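You operate a simulated robot arm through the tools that you are given. There is no shell and no other tool.

Carry out the task below with a simulated robot arm. There is one attempt and no reset: what you move stays moved.

Task
Earth the frame, fit the memory stick that the job card names and test the board.
Fine: the green plug goes in first; latch the stick in the slot on the job card; supply on for one test, then off.

The check looks at the end state, three seconds after you hand in, the way a careful person would. Anything else that was tipped, shoved, dropped, spilled or broken makes it a failure.

Robot
A 7-joint arm with a two-finger parallel gripper, fixed in place. Base frame: the origin is on the floor under the middle of its stand, x ahead of it, y to its left, z up. Readings come in m, degrees, newtons and seconds.
With the tool pointing down near the work surface it reaches from about 0.34 to 0.74 m from the base axis. Its first joint turns from -143.0 to 143.0 degrees. Payload 3 kg.
The tool frame sits at the grasp point between the pads (the TCP): z along the fingers, y along the line on which they close. The tips reach 0.03 m beyond it. Largest opening 0.094 m; finger width 0.028, thickness 0.01; the body of the gripper, 0.05 by 0.096 m, starts 0.055 m behind the TCP.
Orientation is that of the tool frame in the base frame, as a unit quaternion [w, x, y, z]. With the fingers straight down and closing along the base's y, the tool's x points along the base's -x, its y along +y and its z along -z.

Tools
- The arm moves only by the tool arm_command. Its argument "moves" is a list of rows, each an object (a shift or turn left out is 0, a gripper value left out holds the last) with "jaw": the opening, from 0 (shut) to 1 (fully open); "xyz": the shift along the tool's x, y, z in m, a list of three; "delta_rot": the turn, a rotation vector about the tool's x, y, z in degrees, a list of three. In form: [{"jaw": jaw, "xyz": [dx, dy, dz], "delta_rot": [ax, ay, az]}, ...]. A call has 1 to 20 rows; each row shifts and turns the commanded pose from where the row before left it, along the tool's axes as they then stand. Each row takes 0.2 s and may step no farther than 0.05 m and 8.6 degrees from the row before; otherwise, or with a gripper value out of range, the whole call is refused. A pose out of reach is approached as far as the arm can. The call stops where the force on the tool passes 90 N (or 10 N more than at its start, if that is more) or the arm is blocked; 0.2 s more then pass. The fingers move at their own pace (about 0.045 m/s each) and stop on an object; they squeeze with about 37 N. The grip force told is the motor's: it shows also when the fingers shut on nothing. Time passes only in rows, and 0.2 s behind the last, so rows that do not move let the fingers close. It gives the time, the measured TCP pose, the force on the tool (base axes), the opening and the grip force at its end, in the units of the frame above (readings bear some noise), with the torque about the TCP (base axes, N m) and any sound that the robot's microphone picked up.
- Cameras (640 x 400 px; columns grow to the right, rows downward): "scene" is fixed at [0.0478, 0.5021, 1.581]; the picture's right is [-0.59, -0.81, 0.00], its down [-0.57, 0.41, -0.71] and it looks along [0.58, -0.42, -0.70] (base axes); focal length 326 px, centre (320, 200). "wrist" rides on the gripper at [0.076, 0.014, -0.102] in the tool frame; the picture's right is [-0.18, 0.98, 0.00], its down [-0.75, -0.14, -0.64] and it looks along [-0.63, -0.12, 0.77] (tool axes); focal length 243 px, centre (320, 200). There is no depth. A picture from a camera that has moved, and an enlarged one, comes with that camera's place and axes in the base frame and with its lens.
- grab_frame(camera): a new picture of that camera. No time passes.
- move_column(by): moves the trunk up (or, below 0, down) by that many m; the arm rides with it, the base frame stays. It gives what a move gives, with no picture.
- zoom(camera, box): a new picture of the part [left, top, right, bottom] of that camera's present view, enlarged. No time passes.
- job_done(): hands the job in; it is judged then, once.

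Places have to be worked out from the pictures, the camera data and where the tool is seen. Open the gripper and draw the arm clear of the work before you hand the job in, unless the task says otherwise.

The tools are called after "Call:" as a command line: name --argument value ..., lists and objects as JSON in quotes. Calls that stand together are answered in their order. arm_command: Moves the arm, as the interface text tells. Its arguments: {"type":"object","properties":{"moves":{"type":"array","items":{"type":"object","properties":{"jaw":{"type":"number"},"xyz":{"type":"array","items":{"type":"number"}},"delta_rot":{"type":"array","items":{"type":"number"}}}}}},"required":["moves"]} The other tools are called the same way: move_column (by) moves the trunk up or down; grab_frame (camera) takes a picture; zoom (camera, box) takes an enlarged picture of a part of a camera's view; job_done () hands the job in.

At the start:

```text
time: 0.0
position: [0.4517, 0.3469, 1.2192]
tcp_rot: [-0.001, 0.0, 1.0, 0.0]
wrist_force: [-0.8, -0.8, -0.3]
ft_torque: [0.0, -0.01, 0.0]
finger_gap: 0.0939
gripper_force: 0.0
trunk travel left (down, up): [-0.2, 0.19]
```

scene: 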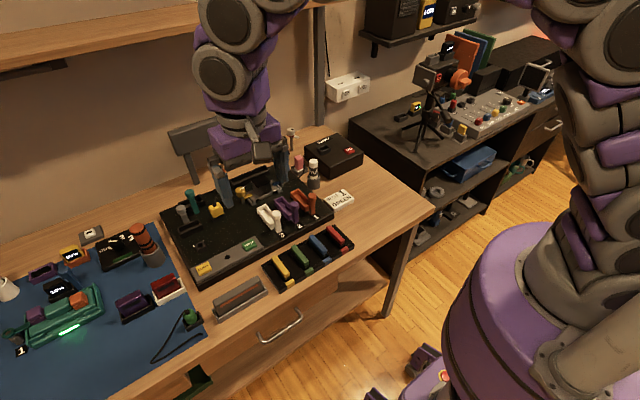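
wrist: 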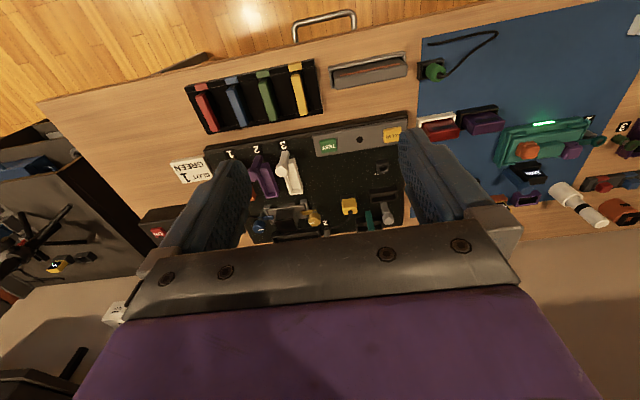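

I start by looking closely at the bench: the job card, sticks, slots, green plug and supply box.

Call:
zoom --camera "scene" --box '[150, 120, 370, 300]'

Call:
zoom --camera "scene" --box '[0, 210, 220, 390]'

Call:
zoom --camera "wrist" --box '[160, 30, 440, 250]'

Call:
zoom --camera "scene" --box '[300, 60, 420, 220]'

```text
2.22 times, centred on (260, 210) of scene
camera zoom: at [0.0478, 0.5021, 1.581], right [-0.59, -0.81, 0.0], down [-0.57, 0.41, -0.71], along [0.58, -0.42, -0.7], focal length 725 px, centre (453, 178)
```

zoom: 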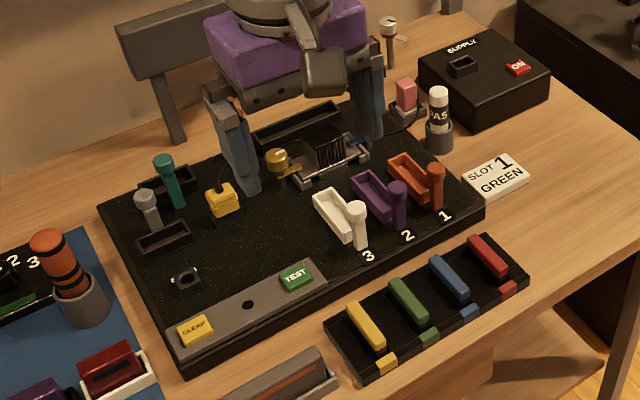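

```text
2.22 times, centred on (110, 300) of scene
camera zoom: at [0.0478, 0.5021, 1.581], right [-0.59, -0.81, 0.0], down [-0.57, 0.41, -0.71], along [0.58, -0.42, -0.7], focal length 725 px, centre (787, -22)
```

zoom: 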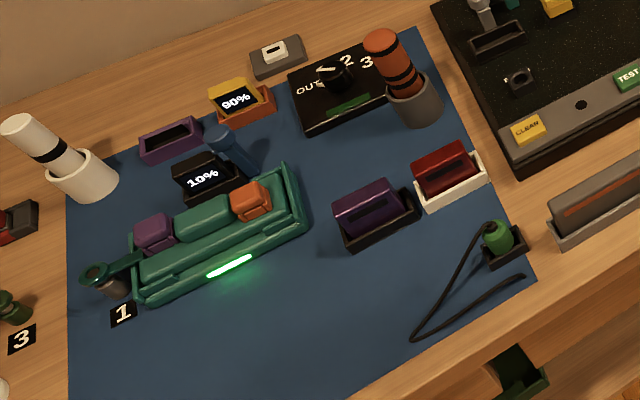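

```text
1.82 times, centred on (300, 140) of wrist
camera zoom: at [0.3752, 0.3614, 1.3217], right [0.18, 0.98, 0.0], down [0.75, -0.14, 0.64], along [0.63, -0.12, -0.77], focal length 441 px, centre (356, 309)
```

zoom: 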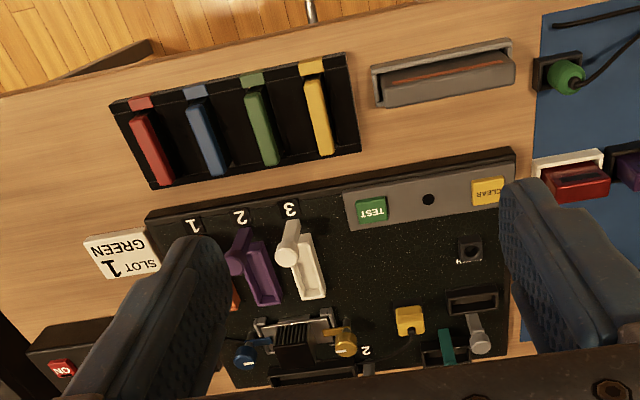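

```text
2.50 times, centred on (360, 140) of scene
camera zoom: at [0.0478, 0.5021, 1.581], right [-0.59, -0.81, 0.0], down [-0.57, 0.41, -0.71], along [0.58, -0.42, -0.7], focal length 816 px, centre (220, 350)
```

zoom: 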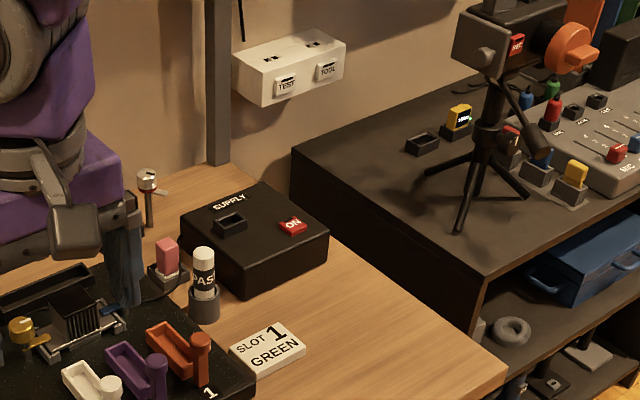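

The job card appears to read "SLOT 1 GREEN". The green plug with its lead sits in a holder on the blue mat at roughly (0.50, 0.54). I move the arm high and sideways to look at the right side of the bench with the wrist camera.

Call:
arm_command --moves '[{"xyz": [0, -0.045, 0]}, {"xyz": [0, -0.045, 0]}, {"xyz": [0, -0.045, 0]}, {"xyz": [0, -0.045, 0]}, {"xyz": [0, -0.045, 0]}, {"xyz": [0, -0.045, 0]}, {"xyz": [0, -0.045, 0.01]}, {"xyz": [0, 0, 0.03]}, {"xyz": [0, 0, 0.03]}]'

Call:
grab_frame --camera "wrist"

Call:
grab_frame --camera "scene"

```text
time: 2.0
position: [0.4483, 0.0312, 1.1515]
tcp_rot: [0.0, 0.0, 1.0, -0.001]
wrist_force: [-0.8, -0.1, -1.3]
ft_torque: [0.01, 0.02, -0.03]
finger_gap: 0.0939
gripper_force: 0.0
trunk travel left (down, up): [-0.2, 0.19]
```

```text
taken
camera wrist: at [0.3715, 0.0443, 1.2535], right [0.18, 0.98, 0.0], down [0.75, -0.14, 0.64], along [0.63, -0.12, -0.77], focal length 243 px, centre (320, 200)
```

wrist: 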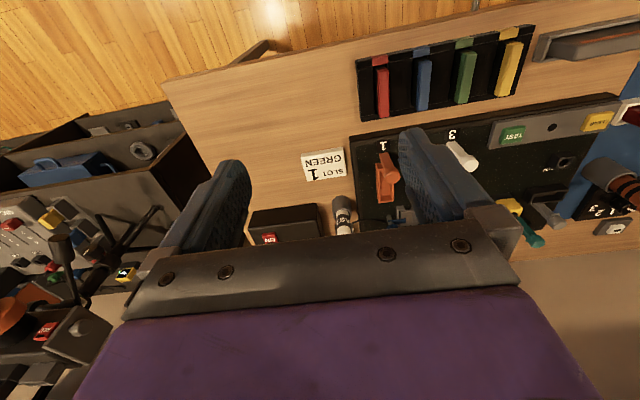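

```text
taken
```

scene: 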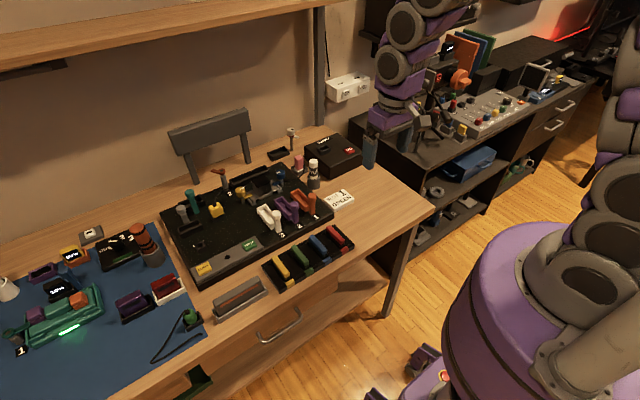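

The board is now unobstructed in the scene view; I zoom in on it in pieces.

Call:
zoom --camera "scene" --box '[155, 155, 275, 230]'

Call:
zoom --camera "scene" --box '[230, 150, 350, 225]'

Call:
zoom --camera "scene" --box '[275, 115, 395, 190]'

Call:
zoom --camera "scene" --box '[240, 200, 360, 290]'

Call:
zoom --camera "scene" --box '[165, 215, 285, 290]'

Call:
zoom --camera "wrist" --box '[340, 120, 440, 240]'

```text
5.33 times, centred on (215, 192) of scene
camera zoom: at [0.0478, 0.5021, 1.581], right [-0.59, -0.81, 0.0], down [-0.57, 0.41, -0.71], along [0.58, -0.42, -0.7], focal length 1740 px, centre (880, 240)
```

zoom: 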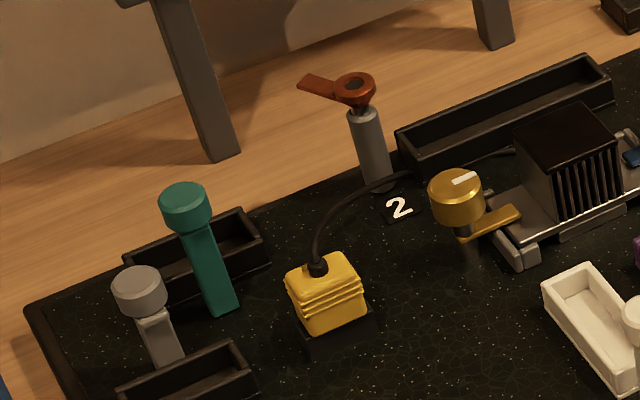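

```text
5.33 times, centred on (290, 188) of scene
camera zoom: at [0.0478, 0.5021, 1.581], right [-0.59, -0.81, 0.0], down [-0.57, 0.41, -0.71], along [0.58, -0.42, -0.7], focal length 1740 px, centre (480, 267)
```

zoom: 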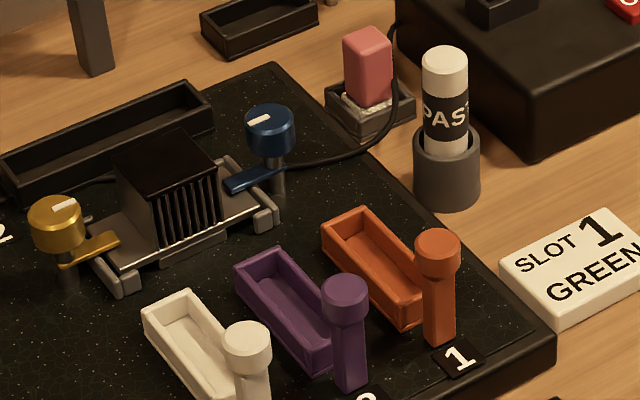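

```text
5.33 times, centred on (335, 152) of scene
camera zoom: at [0.0478, 0.5021, 1.581], right [-0.59, -0.81, 0.0], down [-0.57, 0.41, -0.71], along [0.58, -0.42, -0.7], focal length 1740 px, centre (240, 453)
```

zoom: 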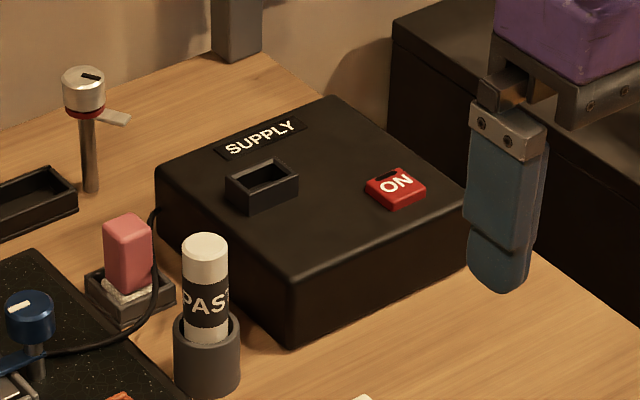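

```text
4.44 times, centred on (300, 245) of scene
camera zoom: at [0.0478, 0.5021, 1.581], right [-0.59, -0.81, 0.0], down [-0.57, 0.41, -0.71], along [0.58, -0.42, -0.7], focal length 1450 px, centre (409, 0)
```

zoom: 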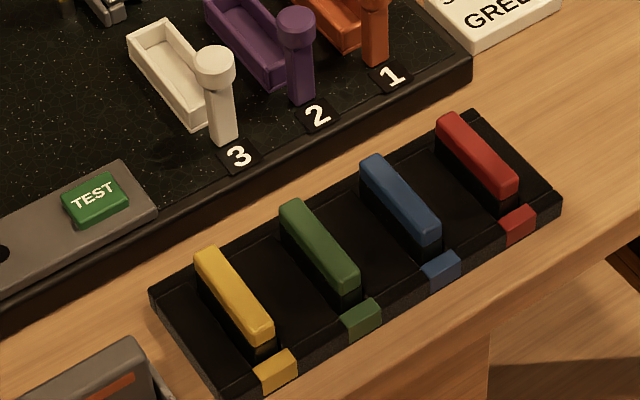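

```text
5.33 times, centred on (225, 252) of scene
camera zoom: at [0.0478, 0.5021, 1.581], right [-0.59, -0.81, 0.0], down [-0.57, 0.41, -0.71], along [0.58, -0.42, -0.7], focal length 1740 px, centre (827, -80)
```

zoom: 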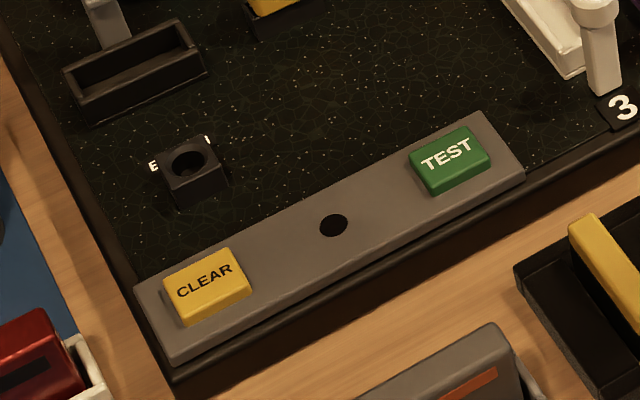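

```text
3.33 times, centred on (390, 180) of wrist
camera zoom: at [0.3715, 0.0443, 1.2535], right [0.18, 0.98, 0.0], down [0.75, -0.14, 0.64], along [0.63, -0.12, -0.77], focal length 809 px, centre (87, 267)
```

zoom: 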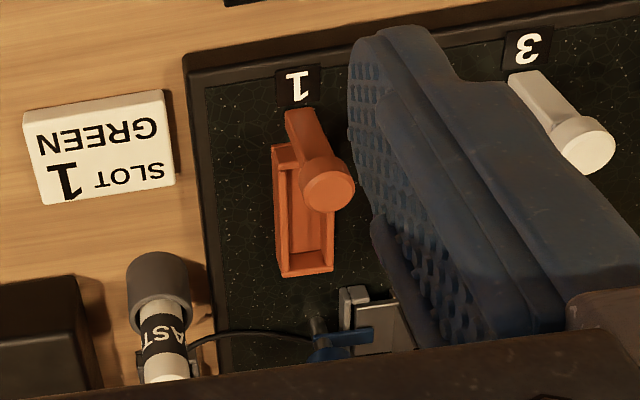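

The socket by CLEAR on the board has a label starting with "E" (earth). The supply box has a rectangular socket and an ON button, and a pink plug with a lead stands in a holder beside it. I go closer to look at the supply side.

Call:
arm_command --moves '[{"xyz": [-0.038, -0.022, 0.018]}, {"xyz": [-0.038, -0.022, 0.018]}, {"xyz": [-0.038, -0.022, 0.018]}, {"xyz": [-0.038, -0.022, 0.018]}]'

Call:
grab_frame --camera "wrist"

Call:
zoom --camera "wrist" --box '[230, 100, 430, 225]'

```text
time: 3.0
position: [0.6022, -0.0591, 1.0762]
tcp_rot: [-0.002, 0.0, 1.0, 0.001]
wrist_force: [-0.4, 0.4, 1.0]
ft_torque: [0.02, 0.01, 0.05]
finger_gap: 0.0937
gripper_force: 0.1
trunk travel left (down, up): [-0.2, 0.19]
```

```text
taken
camera wrist: at [0.5271, -0.0451, 1.1788], right [0.18, 0.98, 0.0], down [0.76, -0.14, 0.64], along [0.63, -0.12, -0.77], focal length 243 px, centre (320, 200)
```

wrist: 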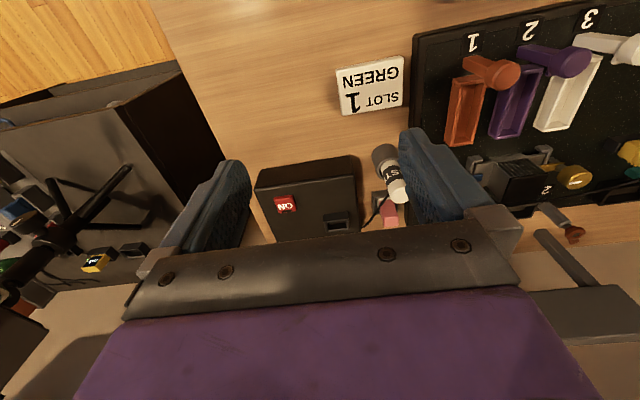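

```text
3.20 times, centred on (330, 162) of wrist
camera zoom: at [0.5271, -0.0451, 1.1788], right [0.18, 0.98, 0.0], down [0.76, -0.14, 0.64], along [0.63, -0.12, -0.77], focal length 776 px, centre (288, 320)
```

zoom: 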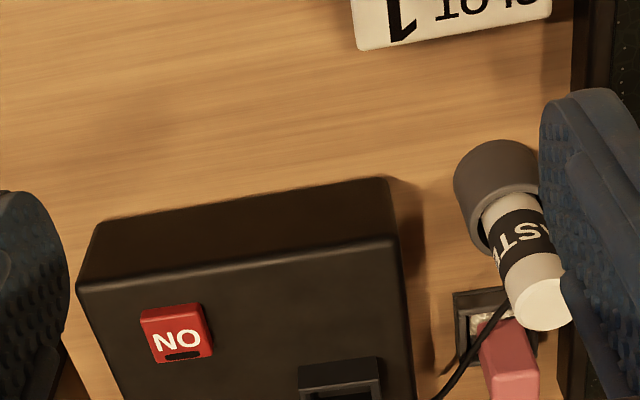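

The ON button has a dark indicator window (supply off). I shift left to see the pink plug, its lead and the socket more clearly.

Call:
arm_command --moves '[{"xyz": [-0.01, 0.04, 0]}, {"xyz": [-0.01, 0.04, 0]}, {"xyz": [-0.01, 0.04, 0]}]'

Call:
zoom --camera "wrist" --box '[180, 60, 480, 250]'

Call:
zoom --camera "wrist" --box '[240, 150, 400, 250]'

```text
time: 3.8
position: [0.6343, 0.0635, 1.0756]
tcp_rot: [-0.001, 0.001, 1.0, 0.0]
wrist_force: [-0.2, 0.3, -1.0]
ft_torque: [0.01, -0.02, -0.01]
finger_gap: 0.0941
gripper_force: 0.1
trunk travel left (down, up): [-0.2, 0.19]
```

```text
2.11 times, centred on (330, 155) of wrist
camera zoom: at [0.5586, 0.0777, 1.1776], right [0.19, 0.98, 0.0], down [0.75, -0.14, 0.64], along [0.63, -0.12, -0.77], focal length 511 px, centre (299, 295)
```

zoom: 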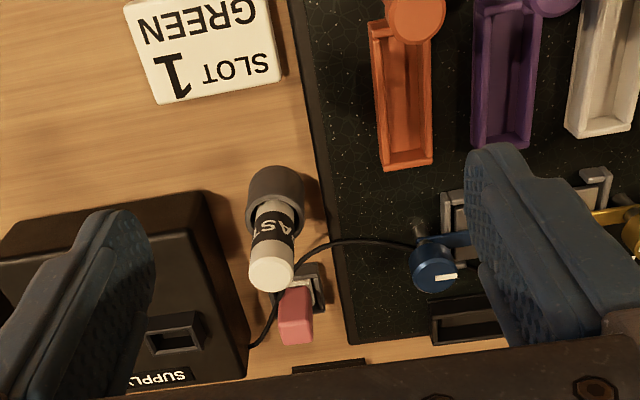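

```text
4.00 times, centred on (320, 200) of wrist
camera zoom: at [0.5586, 0.0777, 1.1776], right [0.19, 0.98, 0.0], down [0.75, -0.14, 0.64], along [0.63, -0.12, -0.77], focal length 970 px, centre (320, 200)
```

zoom: 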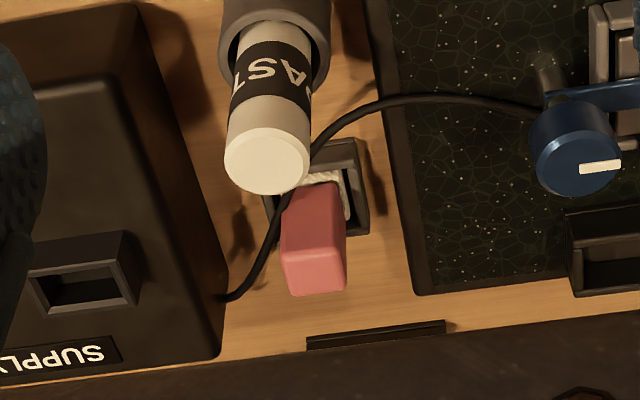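

The lead actually runs from the supply box to the board; the pink block is just a rubber in a holder, so the supply is switched with the ON button. Now I look closely at the slots and latches.

Call:
arm_command --moves '[{"xyz": [0.036, 0.032, 0.008]}, {"xyz": [0.036, 0.032, 0.008]}, {"xyz": [0.036, 0.032, 0.008]}]'

Call:
zoom --camera "wrist" --box '[200, 80, 440, 230]'

Call:
grab_frame --camera "wrist"

```text
time: 4.6
position: [0.525, 0.1597, 1.0519]
tcp_rot: [0.0, 0.001, 1.0, 0.001]
wrist_force: [-0.4, 0.2, 0.2]
ft_torque: [0.0, -0.02, 0.0]
finger_gap: 0.0939
gripper_force: 0.1
trunk travel left (down, up): [-0.2, 0.19]
```

```text
2.67 times, centred on (320, 155) of wrist
camera zoom: at [0.4496, 0.1756, 1.1548], right [0.18, 0.98, 0.0], down [0.75, -0.14, 0.64], along [0.63, -0.12, -0.77], focal length 647 px, centre (320, 320)
```

zoom: 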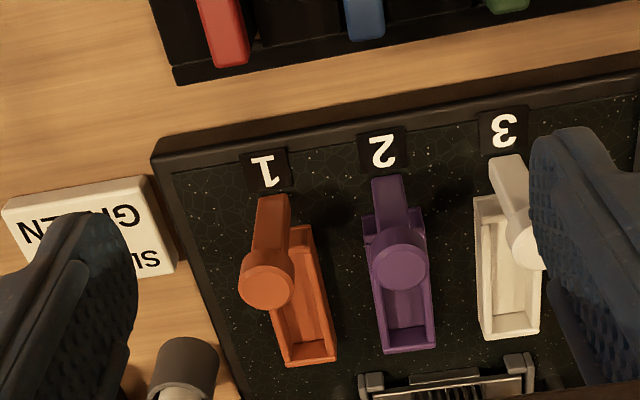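

```text
taken
camera wrist: at [0.4496, 0.1756, 1.1548], right [0.18, 0.98, 0.0], down [0.75, -0.14, 0.64], along [0.63, -0.12, -0.77], focal length 243 px, centre (320, 200)
```

wrist: 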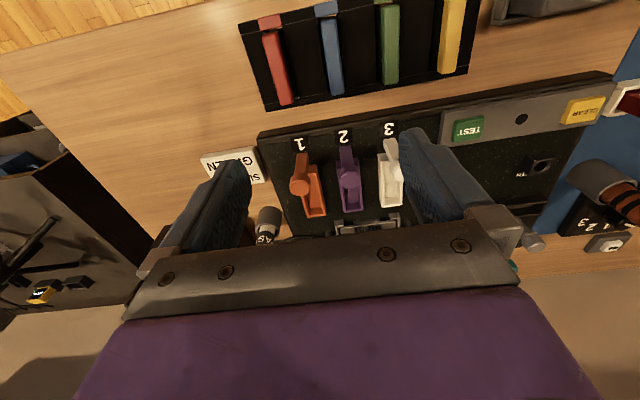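

Lever knobs for the slots are at about (0.60, 0.125, 0.94) for slot 1, standing upright at the front end of each slot. Next I look closely at the earth socket at the left of the board.

Call:
arm_command --moves '[{"xyz": [0, 0.044, 0]}, {"xyz": [0, 0.044, 0]}, {"xyz": [0, 0.044, 0]}, {"xyz": [0, 0.044, 0]}, {"xyz": [0, 0.044, 0]}, {"xyz": [0, 0.044, 0]}, {"xyz": [0, 0.042, 0]}]'

Call:
grab_frame --camera "wrist"

Call:
zoom --camera "wrist" --box '[240, 120, 400, 220]'

```text
time: 6.2
position: [0.5252, 0.4698, 1.0543]
tcp_rot: [0.0, 0.001, 1.0, -0.001]
wrist_force: [0.8, -0.3, 0.0]
ft_torque: [0.0, -0.05, -0.01]
finger_gap: 0.0942
gripper_force: 0.0
trunk travel left (down, up): [-0.2, 0.19]
```

```text
taken
camera wrist: at [0.4485, 0.4844, 1.156], right [0.19, 0.98, 0.0], down [0.75, -0.14, 0.64], along [0.63, -0.12, -0.77], focal length 243 px, centre (320, 200)
```

wrist: 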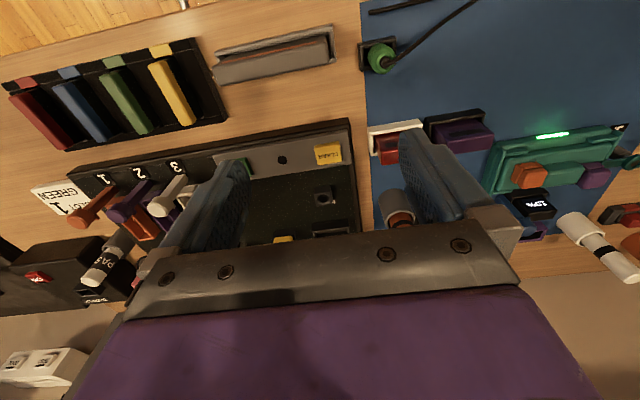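

```text
4.00 times, centred on (320, 170) of wrist
camera zoom: at [0.4485, 0.4844, 1.156], right [0.19, 0.98, 0.0], down [0.75, -0.14, 0.64], along [0.63, -0.12, -0.77], focal length 970 px, centre (320, 320)
```

zoom: 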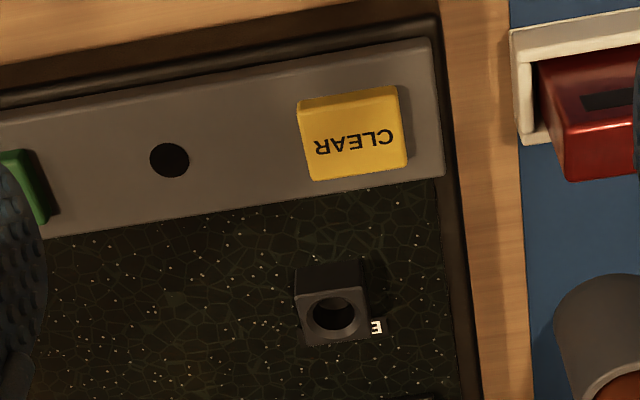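

The earth socket's hole is at about (0.653, 0.450, 0.906), a little beyond the nominal reach, so I test how far the arm can go tool-down at a safe height.

Call:
arm_command --moves '[{"xyz": [-0.043, -0.006, 0]}, {"xyz": [-0.043, -0.007, 0]}, {"xyz": [-0.042, -0.007, 0]}, {"xyz": [0, 0, 0.02]}, {"xyz": [0, 0, 0]}]'

Call:
grab_frame --camera "scene"

Call:
grab_frame --camera "wrist"

```text
time: 7.4
position: [0.6085, 0.4418, 1.0345]
tcp_rot: [0.0, 0.001, 1.0, 0.0]
wrist_force: [-0.6, 0.2, 0.1]
ft_torque: [-0.02, 0.0, -0.01]
finger_gap: 0.094
gripper_force: 0.1
out of reach, approached as far as the arm can: row 2, 3
trunk travel left (down, up): [-0.2, 0.19]
```

```text
taken
```

scene: 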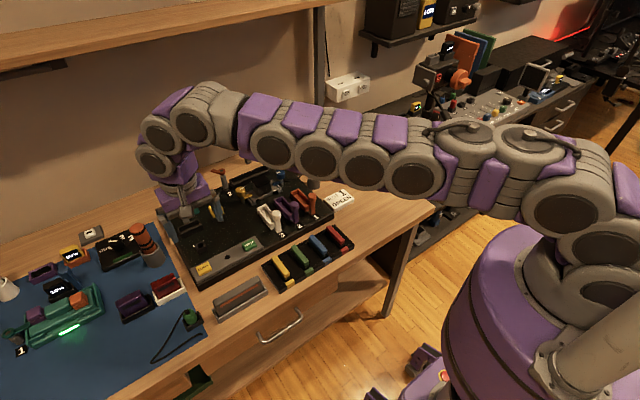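

```text
taken
camera wrist: at [0.5336, 0.4564, 1.1353], right [0.19, 0.98, 0.0], down [0.75, -0.14, 0.64], along [0.63, -0.12, -0.77], focal length 243 px, centre (320, 200)
```

wrist: 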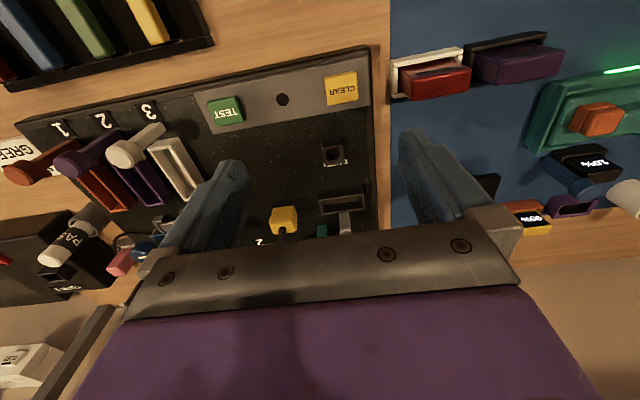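

The arm tops out at about 0.752 m radius here. I test whether reach grows when the arm is higher relative to the trunk (which lowering the trunk would give me).

Call:
arm_command --moves '[{"xyz": [0, 0, -0.05]}, {"xyz": [0, 0, -0.05]}, {"xyz": [-0.015, -0.003, 0]}, {"xyz": [-0.015, -0.003, 0]}, {"xyz": [-0.015, -0.003, 0]}, {"xyz": [0, 0, 0]}]'

```text
time: 8.8
position: [0.6134, 0.4303, 1.1286]
tcp_rot: [0.001, 0.0, 1.0, 0.0]
wrist_force: [-0.3, 0.4, -0.5]
ft_torque: [-0.02, -0.03, 0.01]
finger_gap: 0.0941
gripper_force: 0.1
out of reach, approached as far as the arm can: row 2, 3, 4, 5
trunk travel left (down, up): [-0.2, 0.19]
```

Straight-down reach peaks at ~0.75 m, so the earth socket will need the tool tilted outward by around 10–15°. Now I look at the green plug up close.

Call:
arm_command --moves '[{"xyz": [0.04, 0.0217, 0.015]}, {"xyz": [0.04, 0.0217, 0.015]}, {"xyz": [0.04, 0.0217, 0.015]}, {"xyz": [0.04, 0.0217, 0.015]}, {"xyz": [0.04, 0.0217, 0.015]}, {"xyz": [0.04, 0.0217, 0.015]}]'

Call:
grab_frame --camera "wrist"

Call:
zoom --camera "wrist" --box '[240, 120, 400, 220]'

```text
time: 10.2
position: [0.3727, 0.5622, 1.0426]
tcp_rot: [0.001, 0.0, 1.0, 0.001]
wrist_force: [0.5, -0.4, 0.2]
ft_torque: [0.02, 0.01, 0.0]
finger_gap: 0.0941
gripper_force: 0.1
trunk travel left (down, up): [-0.2, 0.19]
```

```text
taken
camera wrist: at [0.2968, 0.5771, 1.1451], right [0.18, 0.98, 0.0], down [0.75, -0.14, 0.64], along [0.63, -0.12, -0.77], focal length 243 px, centre (320, 200)
```

wrist: 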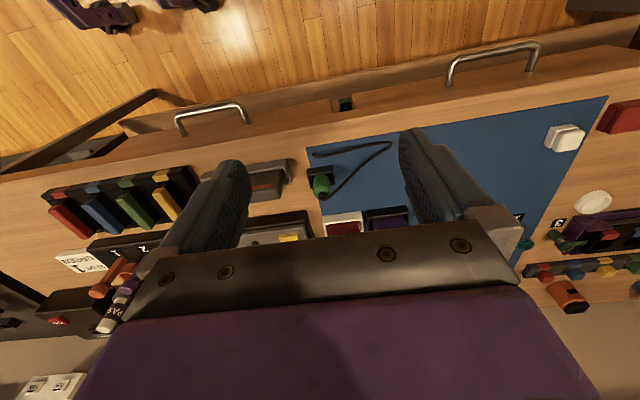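

```text
4.00 times, centred on (320, 170) of wrist
camera zoom: at [0.2968, 0.5771, 1.1451], right [0.18, 0.98, 0.0], down [0.75, -0.14, 0.64], along [0.63, -0.12, -0.77], focal length 970 px, centre (320, 320)
```

zoom: 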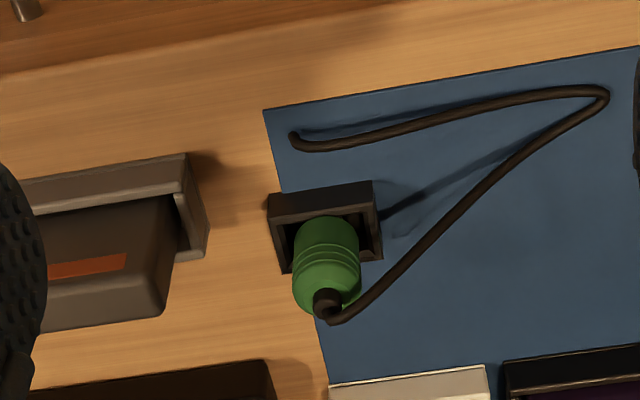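

I zoom the scene camera on the green plug to triangulate its height and position.

Call:
zoom --camera "scene" --box '[140, 290, 236, 350]'

Call:
zoom --camera "wrist" --box '[290, 155, 370, 205]'

Call:
zoom --camera "scene" --box '[176, 225, 240, 265]'

```text
6.67 times, centred on (188, 320) of scene
camera zoom: at [0.0478, 0.5021, 1.581], right [-0.59, -0.81, 0.0], down [-0.57, 0.41, -0.71], along [0.58, -0.42, -0.7], focal length 2175 px, centre (1200, -600)
```

zoom: 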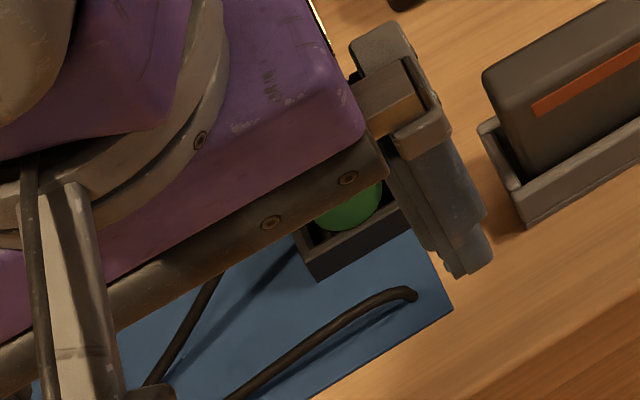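

```text
8.00 times, centred on (330, 180) of wrist
camera zoom: at [0.2968, 0.5771, 1.1451], right [0.18, 0.98, 0.0], down [0.75, -0.14, 0.64], along [0.63, -0.12, -0.77], focal length 1941 px, centre (240, 360)
```

zoom: 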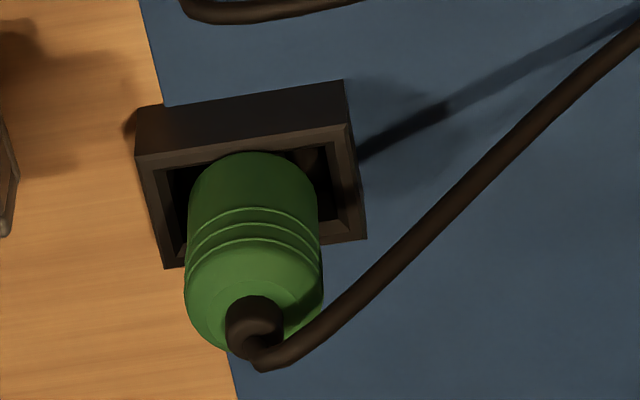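

```text
10.00 times, centred on (208, 245) of scene
camera zoom: at [0.0478, 0.5021, 1.581], right [-0.59, -0.81, 0.0], down [-0.57, 0.41, -0.71], along [0.58, -0.42, -0.7], focal length 3263 px, centre (1440, -250)
```

zoom: 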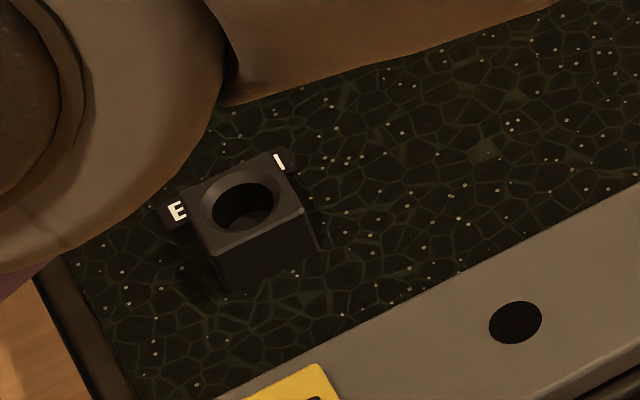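

The green plug is a ~21 mm cylinder standing in a small holder at about (0.484, 0.541), top near z 0.90, with its lead leaving from the top toward the left. I will grasp it with the closing line turned away from the lead and the tool tilted, so I turn the tool by -45° yaw and tilt 18° here at height, then look.

Call:
arm_command --moves '[{"delta_rot": [0, 0, 7.5]}, {"delta_rot": [0, 0, 7.5]}, {"delta_rot": [0, 0, 7.5]}, {"delta_rot": [0, 0, 7.5]}, {"delta_rot": [0, 0, 7.5]}, {"delta_rot": [0, 0, 7.5]}, {"delta_rot": [0, -6, 0]}, {"delta_rot": [0, -6, 0]}, {"delta_rot": [0, -6, 0]}, {}]'

Call:
grab_frame --camera "wrist"

Call:
grab_frame --camera "scene"

```text
time: 12.4
position: [0.3718, 0.5619, 1.0423]
tcp_rot: [0.144, 0.379, 0.912, -0.059]
wrist_force: [0.0, 0.0, 0.3]
ft_torque: [0.0, 0.0, 0.02]
finger_gap: 0.094
gripper_force: 0.1
trunk travel left (down, up): [-0.2, 0.19]
```

```text
taken
camera wrist: at [0.3098, 0.645, 1.1152], right [0.82, 0.57, 0.06], down [0.27, -0.47, 0.84], along [0.51, -0.68, -0.53], focal length 243 px, centre (320, 200)
```

wrist: 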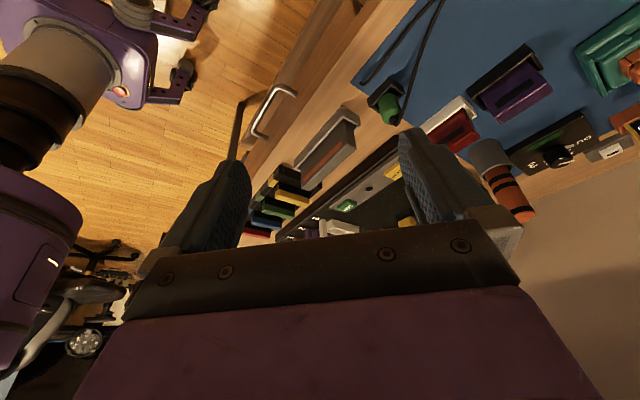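

```text
taken
```

scene: 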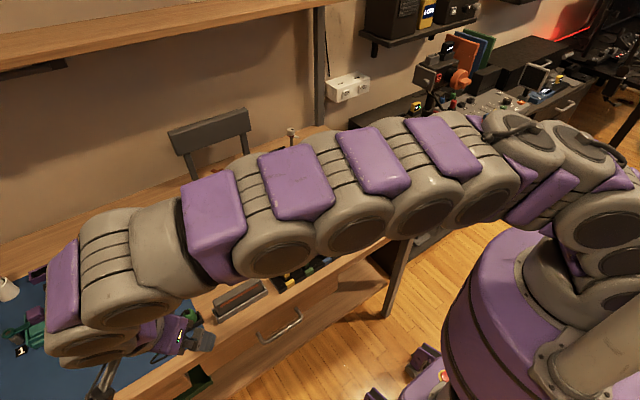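

The view is now more side-on. I zoom into the plug at (390,105) in this view.

Call:
zoom --camera "wrist" --box '[340, 55, 440, 118]'

```text
6.35 times, centred on (390, 86) of wrist
camera zoom: at [0.3098, 0.645, 1.1152], right [0.82, 0.57, 0.06], down [0.27, -0.47, 0.84], along [0.51, -0.68, -0.53], focal length 1540 px, centre (-124, 921)
```

zoom: 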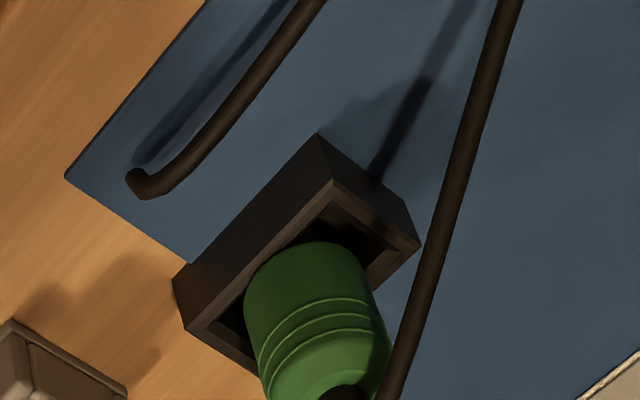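

I shift the zoom box down to get the plug's full top for triangulation.

Call:
zoom --camera "wrist" --box '[350, 70, 430, 120]'

```text
8.00 times, centred on (390, 95) of wrist
camera zoom: at [0.3098, 0.645, 1.1152], right [0.82, 0.57, 0.06], down [0.27, -0.47, 0.84], along [0.51, -0.68, -0.53], focal length 1941 px, centre (-240, 1040)
```

zoom: 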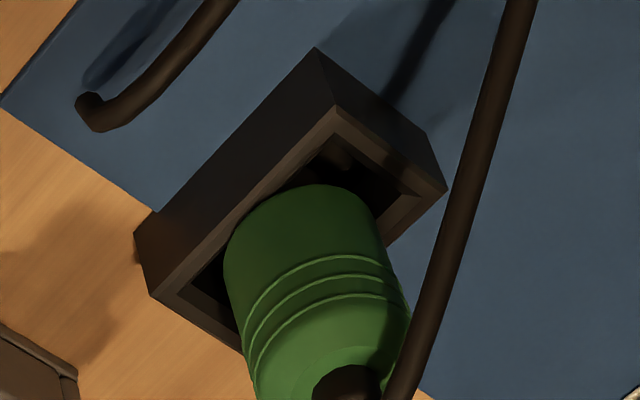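

Triangulating from these two close wrist views is ill-conditioned, so I move the arm aside to get an unobstructed high-zoom scene view of the plug for a larger baseline.

Call:
arm_command --moves '[{"xyz": [-0.0371, -0.0181, -0.003]}, {"xyz": [-0.0371, -0.0181, -0.003]}, {"xyz": [-0.0371, -0.0181, -0.003]}, {"xyz": [-0.0371, -0.0181, -0.003]}, {"xyz": [-0.0371, -0.0181, -0.003]}, {"xyz": [-0.0371, -0.0181, -0.003]}, {"xyz": [-0.0371, -0.0181, -0.003]}, {}]'

Call:
grab_frame --camera "scene"

Call:
zoom --camera "scene" --box '[158, 290, 222, 330]'

Call:
zoom --camera "scene" --box '[176, 225, 240, 265]'

```text
time: 14.2
position: [0.4537, 0.2997, 1.1403]
tcp_rot: [0.144, 0.379, 0.912, -0.059]
wrist_force: [0.0, -0.2, 0.7]
ft_torque: [0.02, 0.02, -0.01]
finger_gap: 0.094
gripper_force: 0.1
trunk travel left (down, up): [-0.2, 0.19]
```

```text
taken
```

scene: 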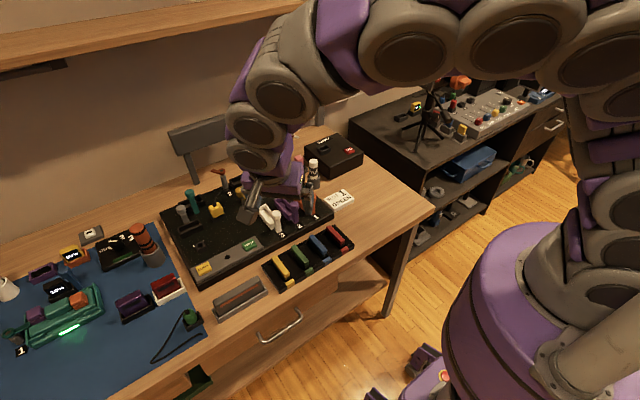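

```text
10.00 times, centred on (190, 310) of scene
camera zoom: at [0.0478, 0.5021, 1.581], right [-0.59, -0.81, 0.0], down [-0.57, 0.41, -0.71], along [0.58, -0.42, -0.7], focal length 3263 px, centre (1620, -900)
```

zoom: 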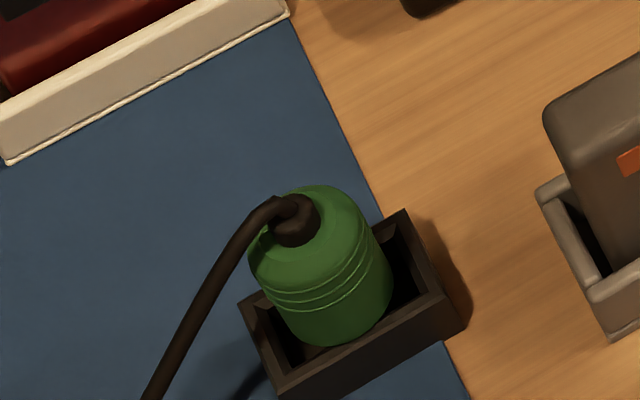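

```text
10.00 times, centred on (208, 245) of scene
camera zoom: at [0.0478, 0.5021, 1.581], right [-0.59, -0.81, 0.0], down [-0.57, 0.41, -0.71], along [0.58, -0.42, -0.7], focal length 3263 px, centre (1440, -250)
```

zoom: 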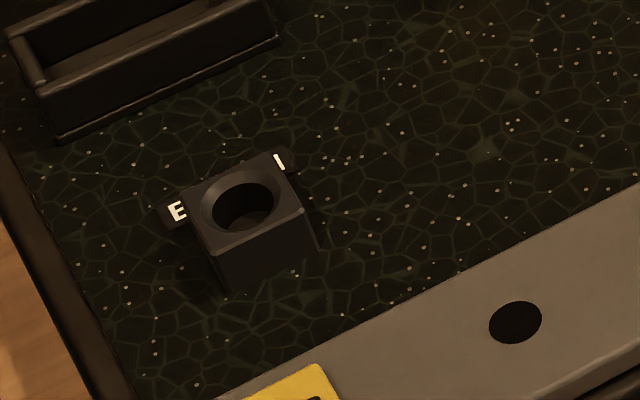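

My vision-only height estimate of the bench is uncertain (0.82–0.86), so I will measure it by touch. I go with closed fingers over the bare wood strip at about (0.545, 0.497) and stop at z 0.95 first.

Call:
arm_command --moves '[{"jaw": 0, "xyz": [0.01436, 0.0408, -0.0046]}, {"xyz": [0.01436, 0.0408, -0.0046]}, {"xyz": [0.01436, 0.0408, -0.0046]}, {"xyz": [0.01436, 0.0408, -0.0046]}, {"xyz": [0.01436, 0.0408, -0.0046]}, {"xyz": [0.0146, 0, 0.0452]}, {"xyz": [0.0146, 0, 0.0452]}, {"xyz": [0.0146, 0, 0.0452]}, {"xyz": [0.0146, 0, 0.0452]}, {}]'

Call:
grab_frame --camera "wrist"

Call:
grab_frame --camera "scene"

```text
time: 16.4
position: [0.5415, 0.4977, 0.947]
tcp_rot: [0.145, 0.378, 0.913, -0.059]
wrist_force: [-0.5, -0.5, -0.2]
ft_torque: [0.0, -0.03, 0.02]
finger_gap: 0.0
gripper_force: 32.9
trunk travel left (down, up): [-0.2, 0.19]
```

```text
taken
camera wrist: at [0.4788, 0.5826, 1.0208], right [0.82, 0.57, 0.06], down [0.27, -0.47, 0.84], along [0.51, -0.68, -0.53], focal length 243 px, centre (320, 200)
```

wrist: 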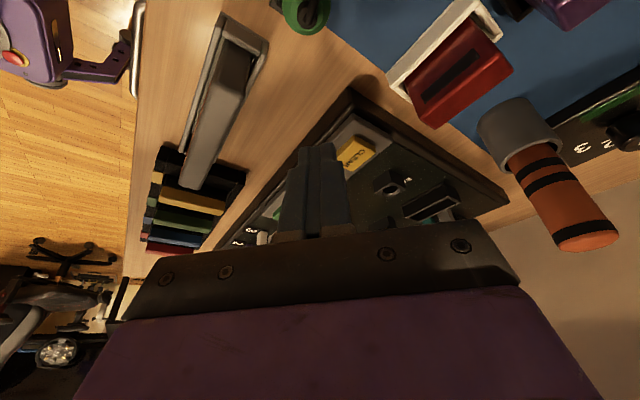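

```text
taken
```

scene: 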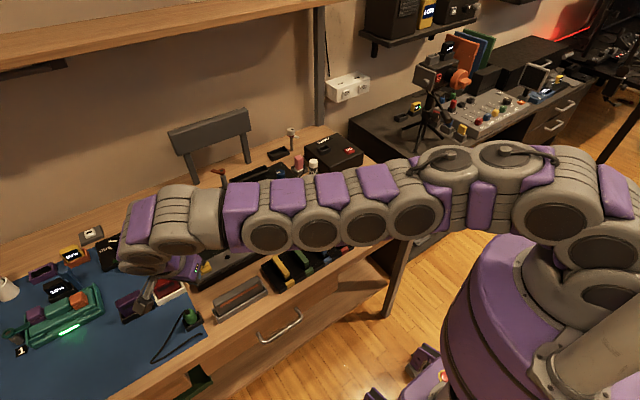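

The fingertips are above bare wood beside the board's corner. I descend quickly 5 cm, then probe in small steps watching the force.

Call:
arm_command --moves '[{"xyz": [0.00307, 0, 0.00951]}, {"xyz": [0.00307, 0, 0.00951]}, {"xyz": [0.00307, 0, 0.00951]}, {"xyz": [0.00307, 0, 0.00951]}, {"xyz": [0.00307, 0, 0.00951]}, {}]'

Call:
grab_frame --camera "wrist"

```text
time: 17.8
position: [0.5436, 0.5006, 0.9011]
tcp_rot: [0.144, 0.379, 0.912, -0.059]
wrist_force: [0.7, -0.7, 0.2]
ft_torque: [0.02, 0.0, 0.0]
finger_gap: 0.0
gripper_force: 33.2
trunk travel left (down, up): [-0.2, 0.19]
```

```text
taken
camera wrist: at [0.4809, 0.5845, 0.9751], right [0.82, 0.57, 0.06], down [0.27, -0.47, 0.84], along [0.51, -0.68, -0.53], focal length 243 px, centre (320, 200)
```

wrist: 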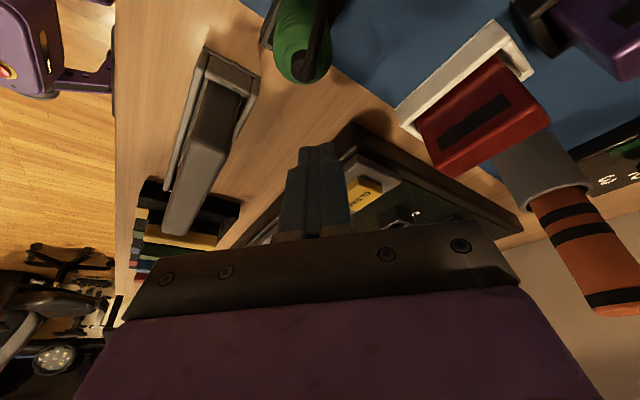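

No contact yet at tip height 0.868. I continue in 3 mm steps.

Call:
arm_command --moves '[{"xyz": [0.00092, 0, 0.00285]}, {"xyz": [0.00092, 0, 0.00285]}, {"xyz": [0.00092, 0, 0.00285]}, {"xyz": [0.00092, 0, 0.00285]}, {}]'

```text
time: 19.0
position: [0.5449, 0.5013, 0.8886]
tcp_rot: [0.144, 0.379, 0.912, -0.059]
wrist_force: [-0.8, 0.1, -0.4]
ft_torque: [-0.02, 0.01, 0.02]
finger_gap: 0.0
gripper_force: 32.7
trunk travel left (down, up): [-0.2, 0.19]
```

Still no contact (lowest point ~0.856). I keep probing.

Call:
arm_command --moves '[{"xyz": [0.00092, 0, 0.00285]}, {"xyz": [0.00092, 0, 0.00285]}, {"xyz": [0.00092, 0, 0.00285]}, {}]'

Call:
zoom --camera "wrist" --box '[260, 90, 420, 190]'

```text
time: 20.0
position: [0.5442, 0.5013, 0.881]
tcp_rot: [0.144, 0.377, 0.913, -0.06]
wrist_force: [1.1, 0.8, 0.7]
ft_torque: [0.04, -0.01, 0.02]
finger_gap: 0.0
gripper_force: 32.7
trunk travel left (down, up): [-0.2, 0.19]
```

```text
4.00 times, centred on (340, 140) of wrist
camera zoom: at [0.482, 0.585, 0.9541], right [0.82, 0.57, 0.06], down [0.27, -0.47, 0.84], along [0.51, -0.68, -0.54], focal length 970 px, centre (240, 440)
```

zoom: 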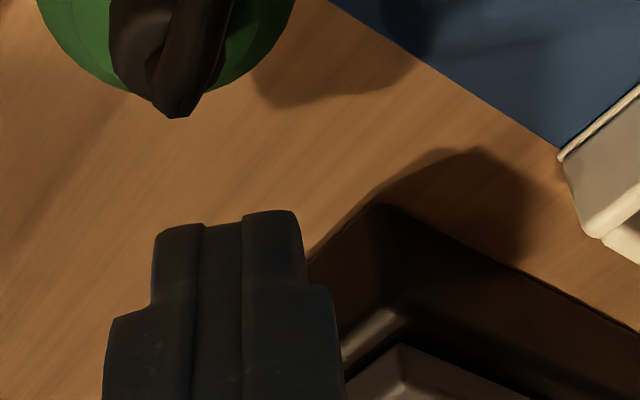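

Still clear (lowest point ~0.848); continuing downward in 3 mm steps.

Call:
arm_command --moves '[{"xyz": [0.00092, 0, 0.00285]}, {"xyz": [0.00092, 0, 0.00285]}, {"xyz": [0.00092, 0, 0.00285]}, {}]'

```text
time: 21.0
position: [0.5443, 0.5012, 0.8702]
tcp_rot: [0.145, 0.378, 0.913, -0.059]
wrist_force: [-0.5, 0.6, 0.1]
ft_torque: [0.0, 0.0, -0.05]
finger_gap: 0.0
gripper_force: 32.7
trunk travel left (down, up): [-0.2, 0.19]
```

Lowest point is ~0.837 and still free; I continue with 2 mm steps.

Call:
arm_command --moves '[{"xyz": [0.00061, 0, 0.0019]}, {"xyz": [0.00061, 0, 0.0019]}, {"xyz": [0.00061, 0, 0.0019]}, {}]'

Call:
zoom --camera "wrist" --box '[260, 90, 420, 190]'

```text
time: 22.0
position: [0.5454, 0.5014, 0.8645]
tcp_rot: [0.145, 0.379, 0.912, -0.06]
wrist_force: [0.0, -0.8, 0.5]
ft_torque: [0.03, -0.03, 0.02]
finger_gap: 0.0001
gripper_force: 33.2
trunk travel left (down, up): [-0.2, 0.19]
```

```text
4.00 times, centred on (340, 140) of wrist
camera zoom: at [0.4829, 0.5852, 0.9379], right [0.82, 0.57, 0.06], down [0.27, -0.47, 0.84], along [0.51, -0.68, -0.53], focal length 970 px, centre (240, 440)
```

zoom: 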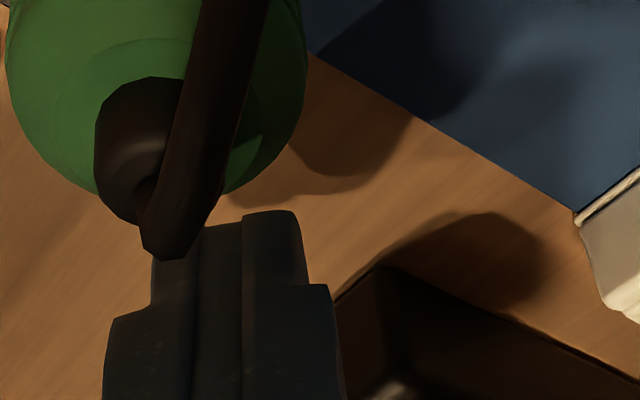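

Triangulating this close view with the scene view puts the plug's cable nub at (0.510, 0.539, 0.876), so the bench is near 0.82. I probe the last few millimetres in small steps.

Call:
arm_command --moves '[{"xyz": [0.00061, 0, 0.0019]}, {"xyz": [0.00061, 0, 0.0019]}, {}]'

Call:
arm_command --moves '[{"xyz": [0.00061, 0, 0.0019]}, {}]'

Call:
arm_command --moves '[{"xyz": [0.00061, 0, 0.0019]}, {}]'

```text
time: 22.8
position: [0.5456, 0.5012, 0.8613]
tcp_rot: [0.145, 0.378, 0.912, -0.059]
wrist_force: [-0.6, 0.3, -0.6]
ft_torque: [-0.03, -0.02, -0.03]
finger_gap: 0.0002
gripper_force: 33.4
trunk travel left (down, up): [-0.2, 0.19]
```

```text
time: 23.4
position: [0.5448, 0.5016, 0.8583]
tcp_rot: [0.145, 0.378, 0.912, -0.058]
wrist_force: [0.0, 0.0, -0.9]
ft_torque: [0.01, -0.01, -0.03]
finger_gap: 0.0001
gripper_force: 33.1
trunk travel left (down, up): [-0.2, 0.19]
```

```text
time: 24.0
position: [0.5449, 0.5009, 0.8593]
tcp_rot: [0.144, 0.378, 0.913, -0.057]
wrist_force: [-0.6, 0.0, 0.5]
ft_torque: [0.0, 0.01, 0.0]
finger_gap: 0.0
gripper_force: 33.1
trunk travel left (down, up): [-0.2, 0.19]
```

Still free at ~0.825; continuing 2 mm at a time.

Call:
arm_command --moves '[{"xyz": [0.00061, 0, 0.0019]}, {}]'

Call:
arm_command --moves '[{"xyz": [0.00061, 0, 0.0019]}, {}]'

Call:
arm_command --moves '[{"xyz": [0.00061, 0, 0.0019]}, {}]'

Call:
zoom --camera "wrist" --box '[260, 90, 420, 190]'

```text
time: 24.6
position: [0.5458, 0.5013, 0.8596]
tcp_rot: [0.144, 0.379, 0.912, -0.058]
wrist_force: [0.1, 0.9, 0.2]
ft_torque: [0.0, -0.02, 0.02]
finger_gap: 0.0
gripper_force: 32.9
out of reach, approached as far as the arm can: row 1
trunk travel left (down, up): [-0.2, 0.19]
```

```text
time: 25.2
position: [0.5449, 0.5002, 0.8578]
tcp_rot: [0.144, 0.379, 0.912, -0.058]
wrist_force: [0.2, -0.4, 0.2]
ft_torque: [0.01, 0.02, 0.01]
finger_gap: 0.0002
gripper_force: 33.4
trunk travel left (down, up): [-0.2, 0.19]
```

```text
time: 25.8
position: [0.5452, 0.5008, 0.8562]
tcp_rot: [0.144, 0.379, 0.912, -0.058]
wrist_force: [0.0, -0.4, 0.1]
ft_torque: [0.0, -0.01, 0.02]
finger_gap: 0.0
gripper_force: 32.6
trunk travel left (down, up): [-0.2, 0.19]
```

```text
4.00 times, centred on (340, 140) of wrist
camera zoom: at [0.4818, 0.5838, 0.93], right [0.82, 0.57, 0.06], down [0.27, -0.47, 0.84], along [0.51, -0.67, -0.54], focal length 970 px, centre (240, 440)
```

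zoom: 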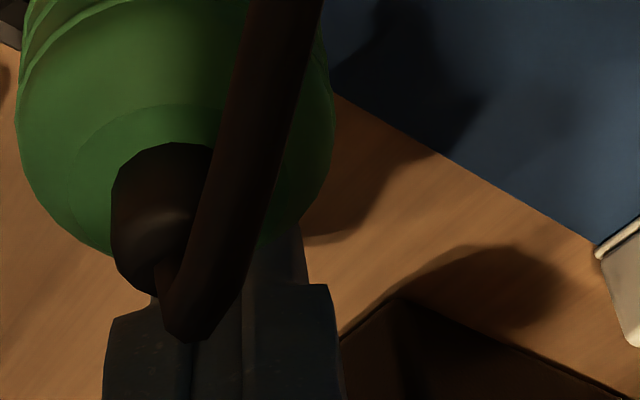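

The arm hits its reach limit low down at this radius, so I will lower the trunk to favour low work. First I raise the TCP 15 cm, then lower the column 15 cm.

Call:
arm_command --moves '[{"xyz": [-0.0115, 0, -0.0357]}, {"xyz": [-0.0115, 0, -0.0357]}, {"xyz": [-0.0115, 0, -0.0357]}, {"xyz": [-0.0115, 0, -0.0357]}, {}]'

Call:
move_column --by -0.12

Call:
grab_frame --camera "wrist"

Call:
grab_frame --camera "scene"

```text
time: 27.0
position: [0.5456, 0.5011, 1.007]
tcp_rot: [0.144, 0.379, 0.912, -0.059]
wrist_force: [0.0, 0.0, 0.2]
ft_torque: [-0.01, -0.01, -0.01]
finger_gap: 0.0
gripper_force: 32.8
trunk travel left (down, up): [-0.2, 0.19]
```

```text
time: 28.5
position: [0.5445, 0.5005, 0.889]
tcp_rot: [0.143, 0.379, 0.913, -0.06]
wrist_force: [0.2, 0.2, -0.6]
ft_torque: [-0.03, 0.0, -0.02]
finger_gap: 0.0001
gripper_force: 33.0
trunk travel left (down, up): [-0.08, 0.31]
```

```text
taken
camera wrist: at [0.4821, 0.5845, 0.9608], right [0.82, 0.57, 0.06], down [0.27, -0.47, 0.84], along [0.51, -0.68, -0.54], focal length 243 px, centre (320, 200)
```

wrist: 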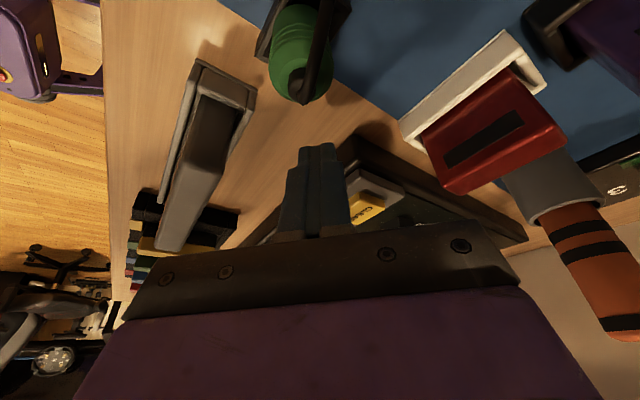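

```text
taken
```

scene: 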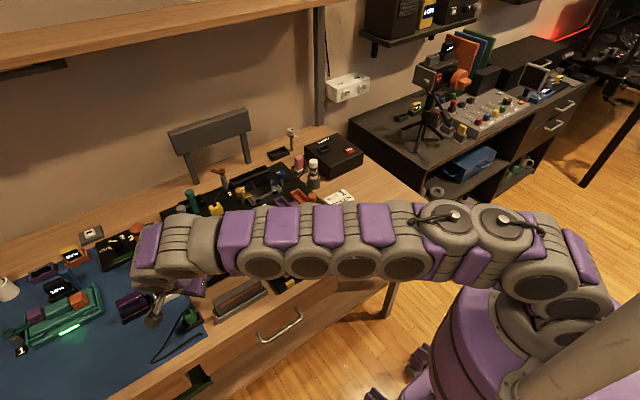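

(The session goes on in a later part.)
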